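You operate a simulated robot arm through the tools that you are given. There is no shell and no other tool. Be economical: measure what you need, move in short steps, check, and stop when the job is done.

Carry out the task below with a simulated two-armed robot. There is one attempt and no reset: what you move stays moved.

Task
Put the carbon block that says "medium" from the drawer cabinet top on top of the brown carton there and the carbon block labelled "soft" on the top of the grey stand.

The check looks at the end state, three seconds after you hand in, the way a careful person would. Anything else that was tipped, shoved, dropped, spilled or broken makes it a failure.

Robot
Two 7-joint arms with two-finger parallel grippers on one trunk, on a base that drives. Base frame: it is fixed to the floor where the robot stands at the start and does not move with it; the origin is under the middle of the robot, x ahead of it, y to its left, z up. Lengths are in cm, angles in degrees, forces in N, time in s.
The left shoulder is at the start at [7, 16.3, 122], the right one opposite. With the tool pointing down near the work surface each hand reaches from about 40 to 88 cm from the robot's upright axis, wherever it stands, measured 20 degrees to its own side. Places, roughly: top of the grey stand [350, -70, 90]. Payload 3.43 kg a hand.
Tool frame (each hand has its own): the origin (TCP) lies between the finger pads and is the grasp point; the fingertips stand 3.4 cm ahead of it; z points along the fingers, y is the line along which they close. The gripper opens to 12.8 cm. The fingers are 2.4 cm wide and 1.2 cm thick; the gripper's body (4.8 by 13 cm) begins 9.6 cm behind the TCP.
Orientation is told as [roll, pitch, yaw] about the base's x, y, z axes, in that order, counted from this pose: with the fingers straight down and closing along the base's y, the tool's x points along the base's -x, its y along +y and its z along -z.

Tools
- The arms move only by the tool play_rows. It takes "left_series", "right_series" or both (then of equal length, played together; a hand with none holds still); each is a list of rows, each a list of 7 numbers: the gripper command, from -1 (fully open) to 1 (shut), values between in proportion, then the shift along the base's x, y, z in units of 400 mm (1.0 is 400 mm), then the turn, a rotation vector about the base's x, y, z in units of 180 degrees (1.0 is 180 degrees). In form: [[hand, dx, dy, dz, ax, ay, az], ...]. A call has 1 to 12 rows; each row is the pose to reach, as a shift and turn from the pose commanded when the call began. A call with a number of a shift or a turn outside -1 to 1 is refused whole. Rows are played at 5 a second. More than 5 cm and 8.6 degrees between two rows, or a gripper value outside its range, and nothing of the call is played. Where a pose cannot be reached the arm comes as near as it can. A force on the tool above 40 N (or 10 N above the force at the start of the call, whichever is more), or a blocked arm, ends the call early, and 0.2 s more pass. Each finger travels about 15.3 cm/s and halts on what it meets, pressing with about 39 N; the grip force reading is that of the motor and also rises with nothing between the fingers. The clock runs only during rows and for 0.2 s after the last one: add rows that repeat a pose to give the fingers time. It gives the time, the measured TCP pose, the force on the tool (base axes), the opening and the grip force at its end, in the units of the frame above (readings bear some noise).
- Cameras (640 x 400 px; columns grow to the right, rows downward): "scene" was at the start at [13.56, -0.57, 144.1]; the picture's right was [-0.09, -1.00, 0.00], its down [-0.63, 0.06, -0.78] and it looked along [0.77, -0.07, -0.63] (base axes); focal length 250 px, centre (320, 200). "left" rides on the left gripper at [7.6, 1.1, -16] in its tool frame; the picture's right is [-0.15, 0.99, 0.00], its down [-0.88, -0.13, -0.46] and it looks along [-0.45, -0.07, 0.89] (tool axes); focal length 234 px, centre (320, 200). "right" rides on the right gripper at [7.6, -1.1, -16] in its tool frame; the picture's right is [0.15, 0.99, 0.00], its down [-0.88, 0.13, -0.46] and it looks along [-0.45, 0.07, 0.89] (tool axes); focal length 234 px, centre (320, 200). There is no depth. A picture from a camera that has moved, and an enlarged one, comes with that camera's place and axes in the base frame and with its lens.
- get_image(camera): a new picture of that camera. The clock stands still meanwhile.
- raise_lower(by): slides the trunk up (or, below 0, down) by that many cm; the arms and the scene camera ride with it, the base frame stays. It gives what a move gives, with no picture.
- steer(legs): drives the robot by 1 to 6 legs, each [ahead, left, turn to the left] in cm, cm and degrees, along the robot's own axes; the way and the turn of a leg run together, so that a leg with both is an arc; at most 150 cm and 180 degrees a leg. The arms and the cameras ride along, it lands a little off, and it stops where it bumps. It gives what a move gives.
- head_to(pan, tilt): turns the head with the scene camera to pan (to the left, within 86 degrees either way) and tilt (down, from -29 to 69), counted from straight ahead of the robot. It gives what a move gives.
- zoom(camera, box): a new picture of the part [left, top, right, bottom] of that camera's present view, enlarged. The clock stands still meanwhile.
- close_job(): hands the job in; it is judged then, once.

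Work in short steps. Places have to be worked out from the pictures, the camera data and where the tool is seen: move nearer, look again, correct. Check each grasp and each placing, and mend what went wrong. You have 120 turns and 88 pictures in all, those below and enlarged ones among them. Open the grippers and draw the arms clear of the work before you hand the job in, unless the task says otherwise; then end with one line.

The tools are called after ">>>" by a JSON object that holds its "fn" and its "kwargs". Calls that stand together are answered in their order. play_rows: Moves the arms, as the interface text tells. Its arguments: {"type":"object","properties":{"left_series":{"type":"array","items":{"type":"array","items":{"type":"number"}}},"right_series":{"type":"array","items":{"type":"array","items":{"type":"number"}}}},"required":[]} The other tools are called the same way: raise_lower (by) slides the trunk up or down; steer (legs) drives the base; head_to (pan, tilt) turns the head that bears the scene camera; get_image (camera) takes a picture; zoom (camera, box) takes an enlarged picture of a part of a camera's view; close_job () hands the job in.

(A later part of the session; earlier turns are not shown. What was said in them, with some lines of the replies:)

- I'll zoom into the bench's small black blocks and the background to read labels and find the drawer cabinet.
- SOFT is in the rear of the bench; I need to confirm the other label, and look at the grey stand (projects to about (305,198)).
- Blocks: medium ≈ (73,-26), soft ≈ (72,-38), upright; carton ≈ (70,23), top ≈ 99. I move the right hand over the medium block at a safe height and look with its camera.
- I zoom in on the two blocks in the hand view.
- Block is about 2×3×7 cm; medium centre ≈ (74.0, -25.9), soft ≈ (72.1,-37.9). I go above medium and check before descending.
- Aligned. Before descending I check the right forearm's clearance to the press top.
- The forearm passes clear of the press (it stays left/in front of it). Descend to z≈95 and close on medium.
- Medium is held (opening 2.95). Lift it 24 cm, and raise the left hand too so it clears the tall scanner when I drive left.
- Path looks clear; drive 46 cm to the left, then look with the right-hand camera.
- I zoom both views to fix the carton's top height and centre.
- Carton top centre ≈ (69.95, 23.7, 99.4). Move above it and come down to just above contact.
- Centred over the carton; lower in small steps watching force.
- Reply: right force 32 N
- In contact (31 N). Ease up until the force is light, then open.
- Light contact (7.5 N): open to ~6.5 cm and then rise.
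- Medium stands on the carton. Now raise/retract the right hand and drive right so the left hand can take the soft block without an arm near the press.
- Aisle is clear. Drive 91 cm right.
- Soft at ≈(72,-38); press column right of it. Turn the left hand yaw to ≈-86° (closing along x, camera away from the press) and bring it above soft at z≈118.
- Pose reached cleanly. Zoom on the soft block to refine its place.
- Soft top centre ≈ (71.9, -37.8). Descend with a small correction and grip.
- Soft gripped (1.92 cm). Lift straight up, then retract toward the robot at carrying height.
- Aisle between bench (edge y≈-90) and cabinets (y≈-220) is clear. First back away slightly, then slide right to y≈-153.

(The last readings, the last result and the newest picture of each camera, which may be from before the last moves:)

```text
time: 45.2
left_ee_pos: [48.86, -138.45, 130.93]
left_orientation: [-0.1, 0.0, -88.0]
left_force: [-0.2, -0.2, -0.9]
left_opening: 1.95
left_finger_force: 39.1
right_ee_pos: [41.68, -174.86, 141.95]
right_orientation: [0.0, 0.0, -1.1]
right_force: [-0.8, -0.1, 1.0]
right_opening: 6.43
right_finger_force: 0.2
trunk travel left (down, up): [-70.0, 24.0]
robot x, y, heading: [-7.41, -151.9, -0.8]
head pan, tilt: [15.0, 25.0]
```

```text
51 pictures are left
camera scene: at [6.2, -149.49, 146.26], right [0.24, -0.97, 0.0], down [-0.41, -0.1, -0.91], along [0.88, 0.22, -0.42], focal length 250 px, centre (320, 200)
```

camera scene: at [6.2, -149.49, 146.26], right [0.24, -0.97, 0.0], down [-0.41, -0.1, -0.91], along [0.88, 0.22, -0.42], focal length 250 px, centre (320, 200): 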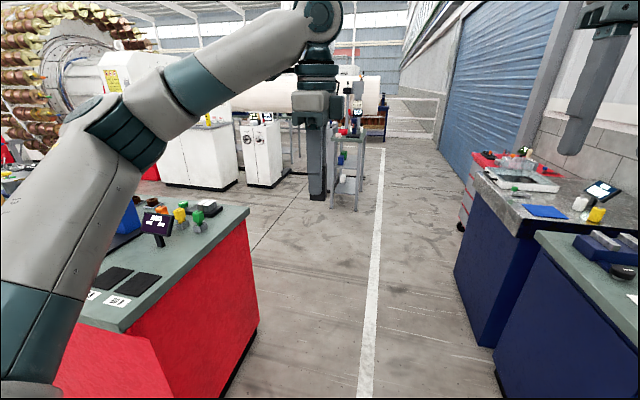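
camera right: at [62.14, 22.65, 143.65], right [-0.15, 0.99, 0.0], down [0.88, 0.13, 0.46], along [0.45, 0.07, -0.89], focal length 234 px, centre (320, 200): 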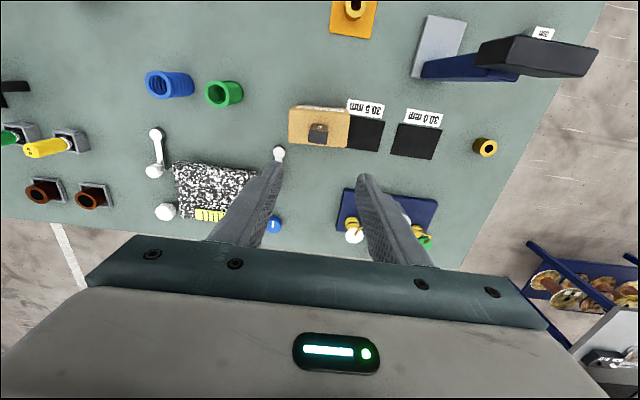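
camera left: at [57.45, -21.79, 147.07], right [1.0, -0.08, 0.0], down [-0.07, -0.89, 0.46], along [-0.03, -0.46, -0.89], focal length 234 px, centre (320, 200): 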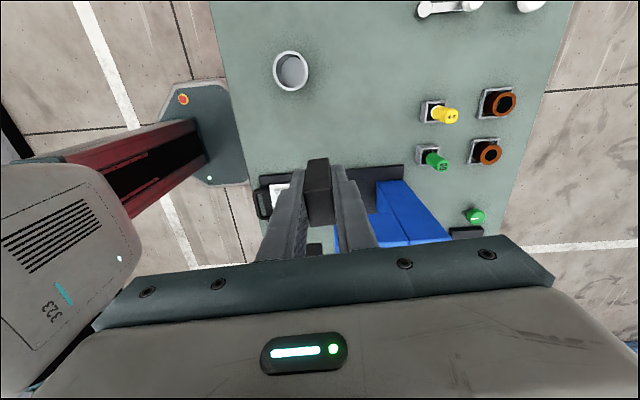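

Aisle ahead is clear. Drive 205 cm forward, then look at the stand.

>>> {"fn": "steer", "kwargs": {"legs": [[120, 0, 1], [85, 0, 0]]}}

>>> {"fn": "head_to", "kwargs": {"pan": 35, "tilt": 20}}

>>> {"fn": "get_image", "kwargs": {"camera": "scene"}}

```text
time: 55.3
left_ee_pos: [250.97, -133.07, 130.94]
left_orientation: [0.0, -0.1, -85.4]
left_force: [-0.3, 0.7, -0.4]
left_opening: 1.94
left_finger_force: 39.0
right_ee_pos: [245.47, -169.83, 142.03]
right_orientation: [0.0, 0.1, 1.8]
right_force: [-0.8, 0.4, -0.2]
right_opening: 6.39
right_finger_force: 0.1
trunk travel left (down, up): [-70.0, 24.0]
robot x, y, heading: [195.35, -148.89, 2.1]
head pan, tilt: [15.0, 25.0]
```

```text
time: 56.1
left_ee_pos: [251.13, -133.08, 131.02]
left_orientation: [0.0, 0.0, -85.3]
left_force: [0.5, 0.3, -1.4]
left_opening: 1.92
left_finger_force: 38.8
right_ee_pos: [245.53, -169.79, 142.05]
right_orientation: [0.0, 0.0, 1.9]
right_force: [0.0, -0.4, 1.2]
right_opening: 6.42
right_finger_force: 0.0
trunk travel left (down, up): [-70.0, 24.0]
robot x, y, heading: [194.81, -148.9, 1.6]
head pan, tilt: [35.0, 20.0]
```

```text
50 pictures are left
camera scene: at [207.55, -143.23, 147.07], right [0.6, -0.8, 0.0], down [-0.27, -0.2, -0.94], along [0.75, 0.56, -0.34], focal length 250 px, centre (320, 200)
```

scene: 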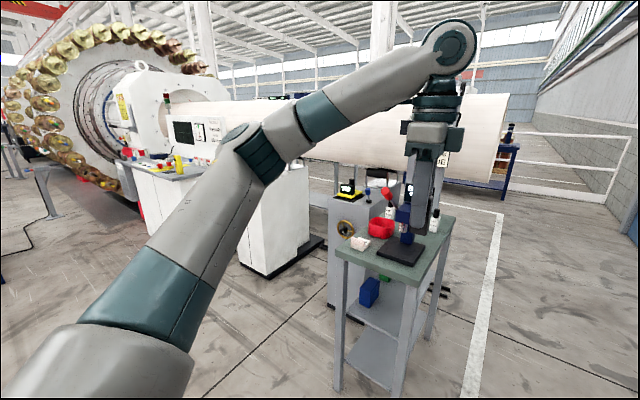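

Shelf front is at x≈291, y -93…-124. I tuck the right hand up and inboard, then slide left to face the stand from a distance.

>>> {"fn": "play_rows", "kwargs": {"right_series": [[0, -0.04, 0.04, 0.05, 0, 0, 0], [0, -0.08, 0.08, 0.1, 0, 0, 0], [0, -0.12, 0.12, 0.15, 0, 0, 0], [0, -0.16, 0.16, 0.2, 0, 0, 0], [0, -0.2, 0.2, 0.25, 0, 0, 0], [0, -0.2, 0.2, 0.25, 0, 0, 0]]}}

>>> {"fn": "steer", "kwargs": {"legs": [[0, 98, 0], [0, 0, -22]]}}

>>> {"fn": "head_to", "kwargs": {"pan": 0, "tilt": 20}}

>>> {"fn": "get_image", "kwargs": {"camera": "scene"}}

```text
time: 57.5
left_ee_pos: [251.15, -133.16, 130.99]
left_orientation: [-0.1, 0.0, -85.3]
left_force: [-0.4, -0.5, -1.8]
left_opening: 1.94
left_finger_force: 39.0
right_ee_pos: [237.78, -161.85, 151.94]
right_orientation: [0.0, 0.1, 1.8]
right_force: [0.1, -0.7, -0.8]
right_opening: 6.4
right_finger_force: 0.0
trunk travel left (down, up): [-70.0, 24.0]
robot x, y, heading: [194.89, -149.08, 1.8]
head pan, tilt: [35.0, 20.0]
```

```text
time: 63.8
left_ee_pos: [249.54, -56.78, 130.86]
left_orientation: [0.0, 0.0, -106.2]
left_force: [-0.7, 0.6, -0.6]
left_opening: 1.94
left_finger_force: 38.7
right_ee_pos: [226.72, -78.8, 152.09]
right_orientation: [0.0, 0.0, -19.2]
right_force: [-0.2, 0.2, -0.5]
right_opening: 6.42
right_finger_force: 0.0
trunk travel left (down, up): [-70.0, 24.0]
robot x, y, heading: [191.46, -52.2, -19.2]
head pan, tilt: [35.0, 20.0]
```

```text
time: 64.8
left_ee_pos: [249.4, -56.63, 130.92]
left_orientation: [0.1, 0.0, -106.2]
left_force: [-0.1, -0.2, -1.3]
left_opening: 1.95
left_finger_force: 39.0
right_ee_pos: [226.69, -78.81, 151.98]
right_orientation: [0.0, 0.1, -19.2]
right_force: [-0.1, -0.2, 0.3]
right_opening: 6.41
right_finger_force: 0.0
trunk travel left (down, up): [-70.0, 24.0]
robot x, y, heading: [191.33, -51.45, -19.0]
head pan, tilt: [0.0, 20.0]
```

```text
49 pictures are left
camera scene: at [204.95, -56.25, 147.07], right [-0.33, -0.94, 0.0], down [-0.32, 0.11, -0.94], along [0.89, -0.31, -0.34], focal length 250 px, centre (320, 200)
```

scene: 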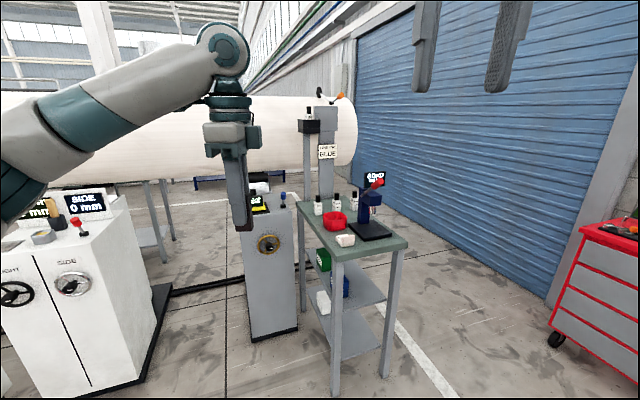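

Stand front face ≈ x 340, y -55…-87, with a device on its top. Move closer partway and zoom on its top.

>>> {"fn": "steer", "kwargs": {"legs": [[50, 18, -1]]}}

>>> {"fn": "head_to", "kwargs": {"pan": 0, "tilt": 30}}

>>> {"fn": "get_image", "kwargs": {"camera": "scene"}}

>>> {"fn": "get_image", "kwargs": {"camera": "left"}}

```text
time: 67.9
left_ee_pos: [303.12, -57.63, 131.0]
left_orientation: [-0.1, 0.1, -107.0]
left_force: [-0.4, -0.3, -0.8]
left_opening: 1.95
left_finger_force: 39.2
right_ee_pos: [279.96, -79.23, 152.13]
right_orientation: [0.0, -0.2, -20.0]
right_force: [-0.3, -0.1, -1.2]
right_opening: 6.39
right_finger_force: 0.1
trunk travel left (down, up): [-70.0, 24.0]
robot x, y, heading: [245.38, -51.7, -19.8]
head pan, tilt: [0.0, 20.0]
```

```text
time: 68.6
left_ee_pos: [303.18, -57.5, 131.14]
left_orientation: [-0.1, 0.0, -107.0]
left_force: [-0.1, 0.4, -0.9]
left_opening: 1.95
left_finger_force: 38.6
right_ee_pos: [280.14, -79.23, 152.09]
right_orientation: [-0.1, 0.0, -19.9]
right_force: [0.3, 0.2, -0.6]
right_opening: 6.39
right_finger_force: 0.1
trunk travel left (down, up): [-70.0, 24.0]
robot x, y, heading: [245.21, -51.8, -20.0]
head pan, tilt: [0.0, 30.0]
```

```text
48 pictures are left
camera scene: at [258.48, -56.33, 145.47], right [-0.34, -0.94, 0.0], down [-0.47, 0.17, -0.87], along [0.81, -0.3, -0.5], focal length 250 px, centre (320, 200)
```

scene: 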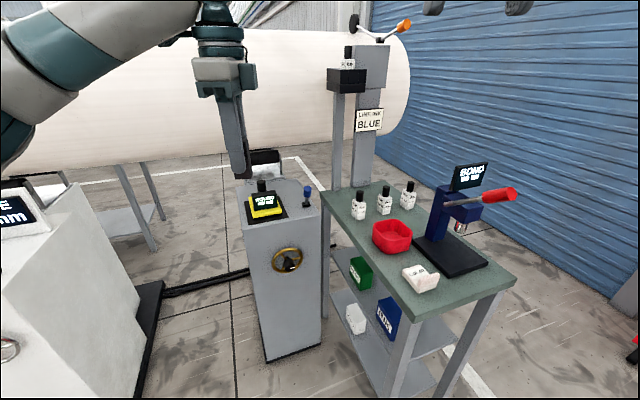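

```text
47 pictures are left
camera left: at [306.58, -50.65, 147.01], right [0.9, -0.43, 0.0], down [-0.38, -0.8, 0.46], along [-0.2, -0.41, -0.89], focal length 234 px, centre (320, 200)
```

left: 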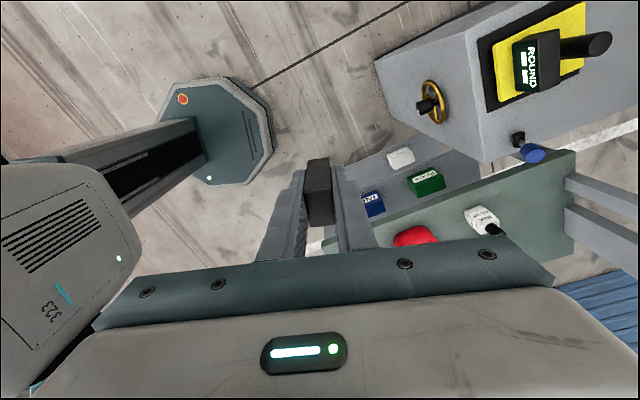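

Zoom on the stand's top in both views to find the free area.

>>> {"fn": "zoom", "kwargs": {"camera": "scene", "box": [220, 140, 340, 240]}}

>>> {"fn": "zoom", "kwargs": {"camera": "left", "box": [360, 0, 640, 175]}}

```text
4.00 times, centred on (280, 190) of scene
camera zoom: at [258.48, -56.33, 145.47], right [-0.34, -0.94, 0.0], down [-0.47, 0.17, -0.87], along [0.81, -0.3, -0.5], focal length 1001 px, centre (480, 240)
```

zoom: 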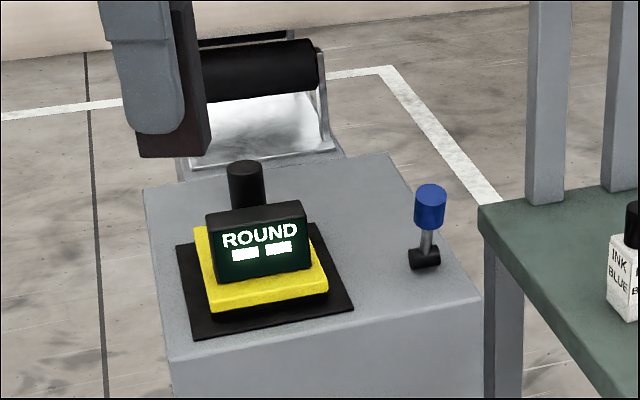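

```text
2.29 times, centred on (500, 88) of left
camera zoom: at [306.58, -50.65, 147.01], right [0.9, -0.43, 0.0], down [-0.38, -0.8, 0.46], along [-0.2, -0.41, -0.89], focal length 535 px, centre (-91, 457)
```

zoom: 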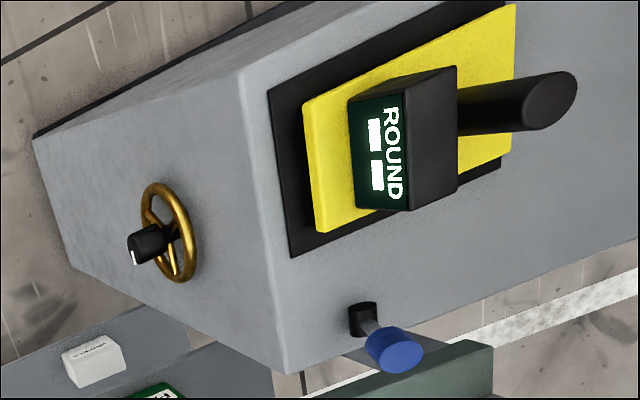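

Top surface is z≈90, x 337–373, y -86…-55; device covers x 340–359, y -73…-58; lever at (347,-83). Free spot: about (363,-77). Drive nearer and turn to face it.

>>> {"fn": "steer", "kwargs": {"legs": [[41, 22, 0], [0, 0, -13]]}}

>>> {"fn": "head_to", "kwargs": {"pan": 5, "tilt": 40}}

>>> {"fn": "get_image", "kwargs": {"camera": "scene"}}

>>> {"fn": "get_image", "kwargs": {"camera": "left"}}

```text
time: 72.2
left_ee_pos: [346.83, -63.3, 130.94]
left_orientation: [-0.1, -0.1, -119.8]
left_force: [-0.3, 0.2, -0.3]
left_opening: 1.91
left_finger_force: 39.0
right_ee_pos: [319.55, -79.42, 152.08]
right_orientation: [-0.1, 0.0, -32.7]
right_force: [0.7, -0.1, -0.2]
right_opening: 6.41
right_finger_force: 0.1
trunk travel left (down, up): [-70.0, 24.0]
robot x, y, heading: [291.62, -44.6, -32.4]
head pan, tilt: [0.0, 30.0]
```

```text
time: 72.9
left_ee_pos: [346.53, -63.39, 130.93]
left_orientation: [0.0, -0.1, -119.8]
left_force: [-0.5, 0.6, -0.2]
left_opening: 1.92
left_finger_force: 39.5
right_ee_pos: [319.38, -79.55, 152.13]
right_orientation: [0.1, 0.0, -32.7]
right_force: [-0.8, 0.1, 0.2]
right_opening: 6.41
right_finger_force: 0.2
trunk travel left (down, up): [-70.0, 24.0]
robot x, y, heading: [291.47, -45.06, -32.6]
head pan, tilt: [5.0, 40.0]
```

```text
44 pictures are left
camera scene: at [303.13, -51.36, 143.94], right [-0.47, -0.88, 0.0], down [-0.57, 0.3, -0.77], along [0.68, -0.36, -0.64], focal length 250 px, centre (320, 200)
```

scene: 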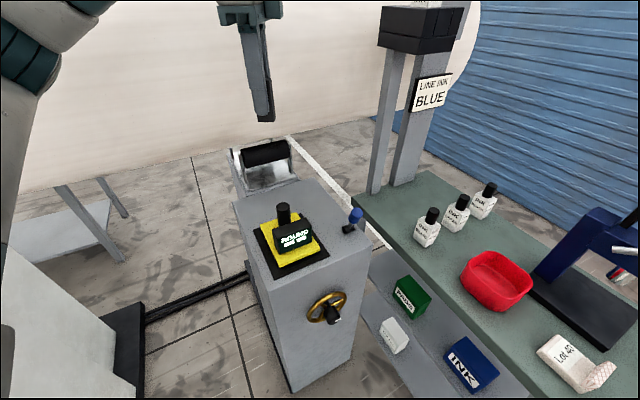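

```text
43 pictures are left
camera left: at [351.45, -57.38, 147.05], right [0.79, -0.62, 0.0], down [-0.55, -0.7, 0.46], along [-0.28, -0.36, -0.89], focal length 234 px, centre (320, 200)
```

left: 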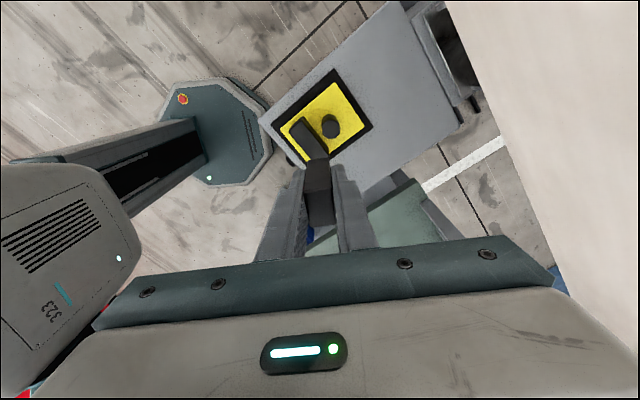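

A large tank lies just behind the stand (near surface ≈ x 363 at z 127), so I choose a spot nearer the front: right strip between device and lever, ≈(344.5,-77.3). Move above it with yaw -90 and look.

>>> {"fn": "play_rows", "kwargs": {"left_series": [[1, -0.01, -0.07, -0.04, 0, 0, 0.034], [1, -0.02, -0.14, -0.08, 0, 0, 0.068], [1, -0.03, -0.21, -0.12, 0, 0, 0.102], [1, -0.04, -0.28, -0.16, 0, 0, 0.136], [1, -0.05, -0.3475, -0.2, 0, 0, 0.1656], [1, -0.05, -0.3475, -0.2, 0, 0, 0.1656]]}}

>>> {"fn": "get_image", "kwargs": {"camera": "left"}}

>>> {"fn": "get_image", "kwargs": {"camera": "scene"}}

```text
time: 74.3
left_ee_pos: [344.56, -77.07, 123.09]
left_orientation: [0.0, -0.1, -89.8]
left_force: [0.0, -1.4, -1.1]
left_opening: 1.94
left_finger_force: 38.7
right_ee_pos: [319.35, -79.29, 152.1]
right_orientation: [-0.1, 0.0, -32.8]
right_force: [0.1, 0.3, 0.7]
right_opening: 6.39
right_finger_force: 0.2
trunk travel left (down, up): [-70.0, 24.0]
robot x, y, heading: [291.44, -44.69, -32.7]
head pan, tilt: [5.0, 40.0]
```

```text
42 pictures are left
camera left: at [345.81, -69.51, 139.11], right [0.99, -0.14, 0.0], down [-0.13, -0.88, 0.46], along [-0.07, -0.45, -0.89], focal length 234 px, centre (320, 200)
```

left: 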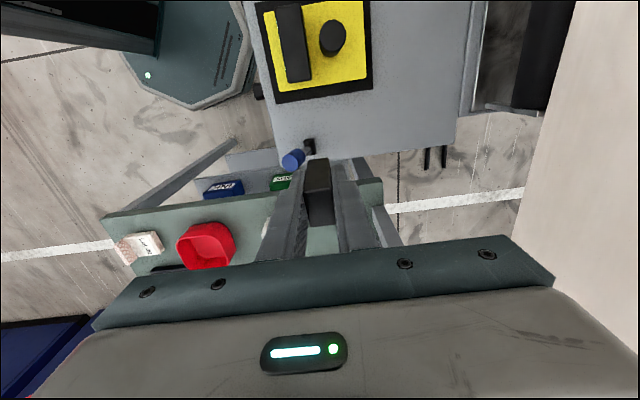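

```text
41 pictures are left
camera scene: at [303.16, -51.2, 143.94], right [-0.47, -0.89, 0.0], down [-0.57, 0.3, -0.77], along [0.68, -0.36, -0.64], focal length 250 px, centre (320, 200)
```

scene: 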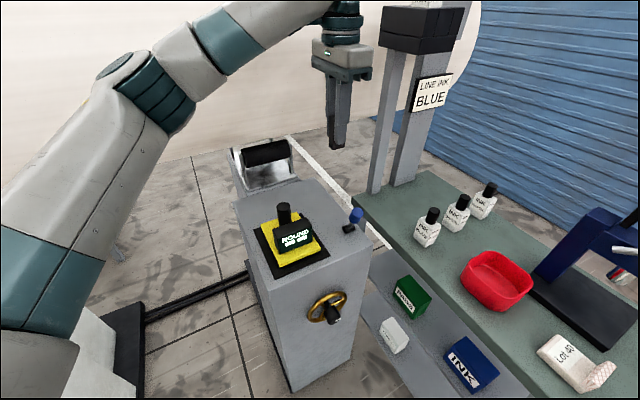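

From near-top view plus scene, stand top is z≈92; lever sits at x 339–343, y≈-81; clear patch x 345–370, y -73…-83. Target (348,-77.3); descend to z≈100.

>>> {"fn": "play_rows", "kwargs": {"left_series": [[1, 0.043, -0.003, -0.05, 0, 0, 0], [1, 0.086, -0.006, -0.13, 0, 0, 0], [1, 0.086, -0.006, -0.23, 0, 0, 0], [1, 0.086, -0.006, -0.33, 0, 0, 0], [1, 0.086, -0.006, -0.43, 0, 0, 0], [1, 0.086, -0.006, -0.51, 0, 0, 0], [1, 0.086, -0.006, -0.57, 0, 0, 0], [1, 0.086, -0.006, -0.57, 0, 0, 0]]}}

>>> {"fn": "get_image", "kwargs": {"camera": "left"}}

>>> {"fn": "zoom", "kwargs": {"camera": "scene", "box": [230, 100, 420, 260]}}

```text
time: 76.1
left_ee_pos: [348.15, -77.53, 100.22]
left_orientation: [0.0, 0.0, -90.0]
left_force: [-0.1, -0.5, -1.0]
left_opening: 1.95
left_finger_force: 38.9
right_ee_pos: [319.28, -79.59, 152.02]
right_orientation: [0.0, 0.1, -32.7]
right_force: [0.0, -0.2, -0.5]
right_opening: 6.4
right_finger_force: 0.0
trunk travel left (down, up): [-70.0, 24.0]
robot x, y, heading: [291.23, -44.65, -32.9]
head pan, tilt: [5.0, 40.0]
```

```text
40 pictures are left
camera left: at [349.3, -70.01, 116.25], right [0.99, -0.15, 0.0], down [-0.13, -0.88, 0.46], along [-0.07, -0.45, -0.89], focal length 234 px, centre (320, 200)
```

left: 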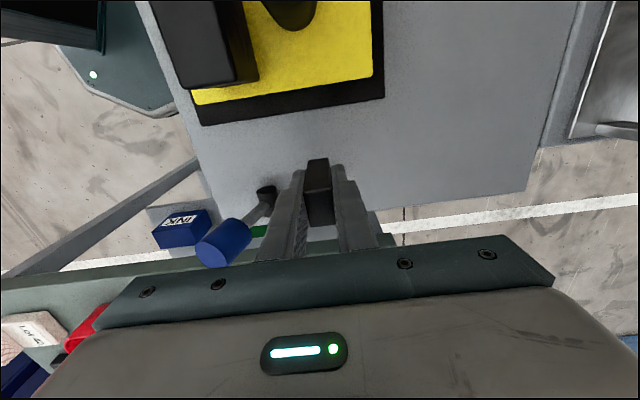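

```text
2.50 times, centred on (325, 180) of scene
camera zoom: at [303.13, -51.32, 143.94], right [-0.47, -0.89, 0.0], down [-0.57, 0.3, -0.77], along [0.68, -0.36, -0.64], focal length 625 px, centre (308, 250)
```

zoom: 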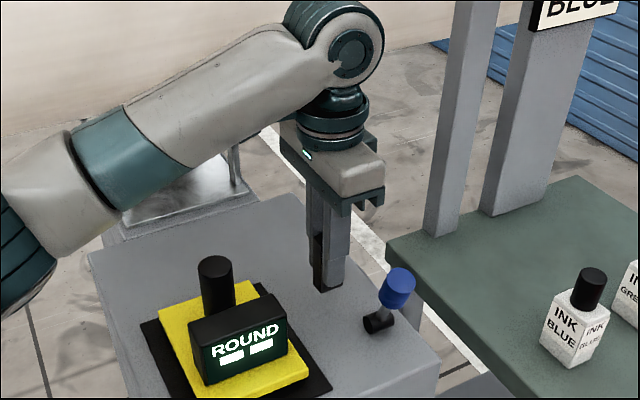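

Clear of the lever (ball top ≈103, gripper body will be ≥106.5). Lower slowly until light contact.

>>> {"fn": "play_rows", "kwargs": {"left_series": [[1, 0, 0, -0.02, 0, 0, 0], [1, 0, 0, -0.04, 0, 0, 0], [1, 0, 0, -0.055, 0, 0, 0], [1, 0, 0, -0.065, 0, 0, 0], [1, 0, 0, -0.065, 0, 0, 0]]}}

```text
time: 77.3
left_ee_pos: [348.14, -77.49, 97.54]
left_orientation: [0.0, 0.1, -90.1]
left_force: [-0.4, -0.1, -1.3]
left_opening: 1.91
left_finger_force: 38.7
right_ee_pos: [319.36, -79.48, 152.16]
right_orientation: [0.0, 0.0, -32.7]
right_force: [0.7, 0.2, 0.3]
right_opening: 6.4
right_finger_force: 0.1
trunk travel left (down, up): [-70.0, 24.0]
robot x, y, heading: [291.3, -44.81, -32.7]
head pan, tilt: [5.0, 40.0]
```

No contact yet at 97.5; continue down in small steps.

>>> {"fn": "play_rows", "kwargs": {"left_series": [[1, 0, 0, -0.008, 0, 0, 0], [1, 0, 0, -0.016, 0, 0, 0], [1, 0, 0, -0.024, 0, 0, 0], [1, 0, 0, -0.024, 0, 0, 0]]}}

>>> {"fn": "zoom", "kwargs": {"camera": "scene", "box": [290, 160, 370, 230]}}

```text
time: 78.3
left_ee_pos: [348.08, -77.51, 97.08]
left_orientation: [0.2, -0.3, -89.9]
left_force: [6.7, -1.2, 25.2]
left_opening: 1.91
left_finger_force: 39.0
right_ee_pos: [319.24, -79.24, 152.26]
right_orientation: [0.0, -0.1, -32.7]
right_force: [-0.1, -0.2, -0.9]
right_opening: 6.4
right_finger_force: 0.0
trunk travel left (down, up): [-70.0, 24.0]
robot x, y, heading: [291.97, -44.94, -32.9]
head pan, tilt: [5.0, 40.0]
```

```text
5.71 times, centred on (330, 195) of scene
camera zoom: at [302.98, -51.19, 143.99], right [-0.47, -0.89, 0.0], down [-0.57, 0.3, -0.77], along [0.68, -0.36, -0.64], focal length 1430 px, centre (263, 229)
```

zoom: 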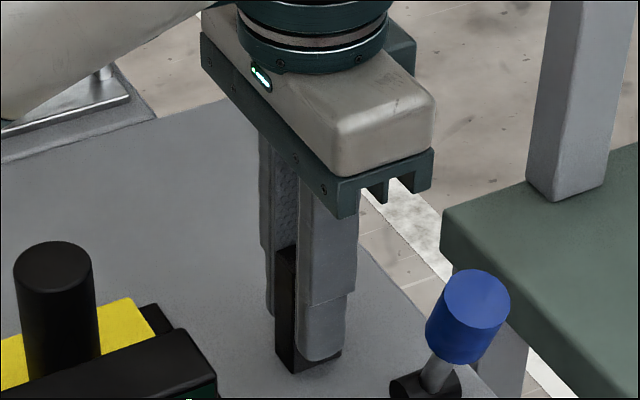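

Contact at 97.1 (25 N). Ease up a little to unload.

>>> {"fn": "play_rows", "kwargs": {"left_series": [[1, 0, 0, 0.006, 0, 0, 0], [1, 0, 0, 0.01, 0, 0, 0], [1, 0, 0, 0.01, 0, 0, 0]]}}

```text
time: 79.1
left_ee_pos: [347.95, -77.4, 97.02]
left_orientation: [-0.1, -0.1, -89.9]
left_force: [4.1, -2.4, 13.7]
left_opening: 1.93
left_finger_force: 39.3
right_ee_pos: [319.22, -79.39, 152.11]
right_orientation: [0.0, -0.2, -32.7]
right_force: [-1.2, 0.1, 0.6]
right_opening: 6.39
right_finger_force: 0.1
trunk travel left (down, up): [-70.0, 24.0]
robot x, y, heading: [291.76, -44.6, -32.7]
head pan, tilt: [5.0, 40.0]
```

Ease slightly more, open to ~4.8 cm, then rise straight up.

>>> {"fn": "play_rows", "kwargs": {"left_series": [[1, 0, 0, 0.006, 0, 0, 0], [0.6, 0, 0, 0.006, 0, 0, 0], [0.4, 0, 0, 0.006, 0, 0, 0], [0.25, 0, 0, 0.006, 0, 0, 0], [0.25, 0, 0, 0.006, 0, 0, 0], [0.25, 0, 0, 0.05, 0, 0, 0], [0.25, 0, 0, 0.14, 0, 0, 0], [0.25, 0, 0, 0.24, 0, 0, 0], [0.25, 0, 0, 0.34, 0, 0, 0], [0.25, 0, 0, 0.46, 0, 0, 0], [0.25, 0, 0, 0.58, 0, 0, 0], [0.25, 0, 0, 0.7, 0, 0, 0]]}}

>>> {"fn": "zoom", "kwargs": {"camera": "scene", "box": [230, 130, 390, 260]}}

>>> {"fn": "get_image", "kwargs": {"camera": "left"}}

```text
time: 81.7
left_ee_pos: [347.98, -77.37, 125.28]
left_orientation: [0.0, 0.1, -90.0]
left_force: [-0.7, 0.4, -0.6]
left_opening: 4.77
left_finger_force: 0.0
right_ee_pos: [319.11, -79.49, 152.13]
right_orientation: [-0.1, 0.0, -32.8]
right_force: [-0.5, -0.6, -0.2]
right_opening: 6.42
right_finger_force: 0.1
trunk travel left (down, up): [-70.0, 24.0]
robot x, y, heading: [291.5, -45.25, -32.8]
head pan, tilt: [5.0, 40.0]
```

```text
3.08 times, centred on (310, 195) of scene
camera zoom: at [302.96, -51.29, 143.94], right [-0.47, -0.89, 0.0], down [-0.57, 0.3, -0.77], along [0.68, -0.36, -0.64], focal length 770 px, centre (351, 215)
```

zoom: 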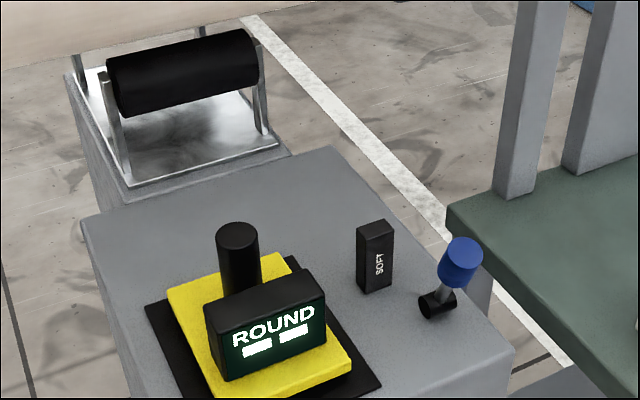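

```text
36 pictures are left
camera left: at [349.08, -69.92, 141.26], right [0.99, -0.15, 0.0], down [-0.13, -0.88, 0.46], along [-0.07, -0.45, -0.89], focal length 234 px, centre (320, 200)
```

left: 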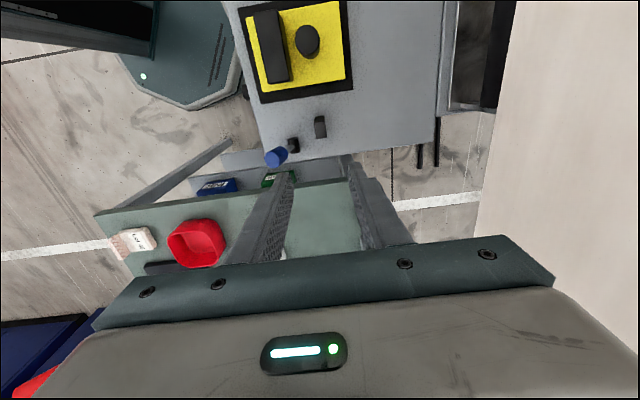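

Soft stands on the stand. Back the robot away and open both grippers.

>>> {"fn": "steer", "kwargs": {"legs": [[-60, 0, 0]]}}

>>> {"fn": "play_rows", "kwargs": {"left_series": [[-1, 0, 0, 0, 0, 0, 0], [-1, 0, 0, 0, 0, 0, 0], [-1, 0, 0, 0, 0, 0, 0]], "right_series": [[-1, 0, 0, 0, 0, 0, 0], [-1, 0, 0, 0, 0, 0, 0], [-1, 0, 0, 0, 0, 0, 0]]}}

>>> {"fn": "head_to", "kwargs": {"pan": 0, "tilt": 25}}

>>> {"fn": "get_image", "kwargs": {"camera": "scene"}}

```text
time: 85.1
left_ee_pos: [297.25, -44.88, 125.11]
left_orientation: [-0.1, 0.0, -90.1]
left_force: [0.4, 0.0, 0.2]
left_opening: 4.79
left_finger_force: 0.1
right_ee_pos: [268.52, -46.78, 152.07]
right_orientation: [0.1, 0.0, -32.9]
right_force: [-0.1, -0.1, -0.4]
right_opening: 6.41
right_finger_force: 0.1
trunk travel left (down, up): [-70.0, 24.0]
robot x, y, heading: [240.63, -11.82, -32.8]
head pan, tilt: [5.0, 40.0]
```

```text
time: 85.9
left_ee_pos: [297.13, -44.82, 125.24]
left_orientation: [0.0, 0.0, -90.1]
left_force: [-0.2, 0.4, 0.5]
left_opening: 12.81
left_finger_force: 0.1
right_ee_pos: [268.35, -46.76, 152.1]
right_orientation: [0.0, 0.0, -33.0]
right_force: [-0.5, 0.6, 0.6]
right_opening: 12.79
right_finger_force: 0.1
trunk travel left (down, up): [-70.0, 24.0]
robot x, y, heading: [240.57, -11.9, -33.0]
head pan, tilt: [5.0, 40.0]
```

```text
time: 86.7
left_ee_pos: [297.2, -44.83, 125.06]
left_orientation: [0.0, -0.1, -90.0]
left_force: [-0.2, -0.2, -0.4]
left_opening: 12.79
left_finger_force: 0.0
right_ee_pos: [268.48, -46.8, 152.05]
right_orientation: [0.0, 0.0, -32.9]
right_force: [0.2, -0.7, -0.2]
right_opening: 12.79
right_finger_force: 0.1
trunk travel left (down, up): [-70.0, 24.0]
robot x, y, heading: [240.45, -12.12, -33.1]
head pan, tilt: [0.0, 25.0]
```

```text
35 pictures are left
camera scene: at [252.52, -19.58, 146.26], right [-0.54, -0.84, 0.0], down [-0.36, 0.23, -0.91], along [0.76, -0.49, -0.42], focal length 250 px, centre (320, 200)
```

scene: 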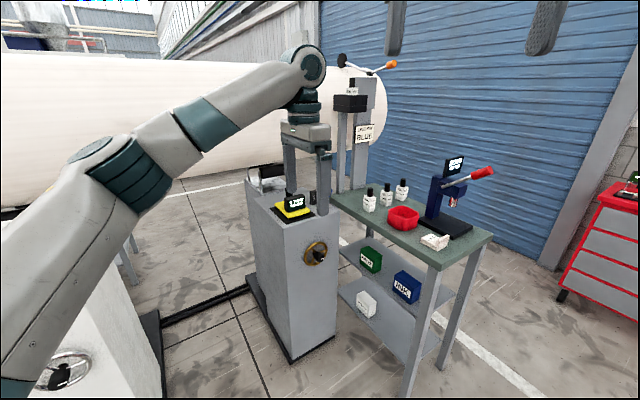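

Everything is standing where it should, and the arms are clear. Handing in.

>>> {"fn": "close_job", "kwargs": {}}

```text
The job is handed in.
```

The "medium" block stands on top of the brown carton and the "soft" block stands on top of the grey stand. Both grippers are open and the arms are clear, and I saw nothing else tipped or moved.
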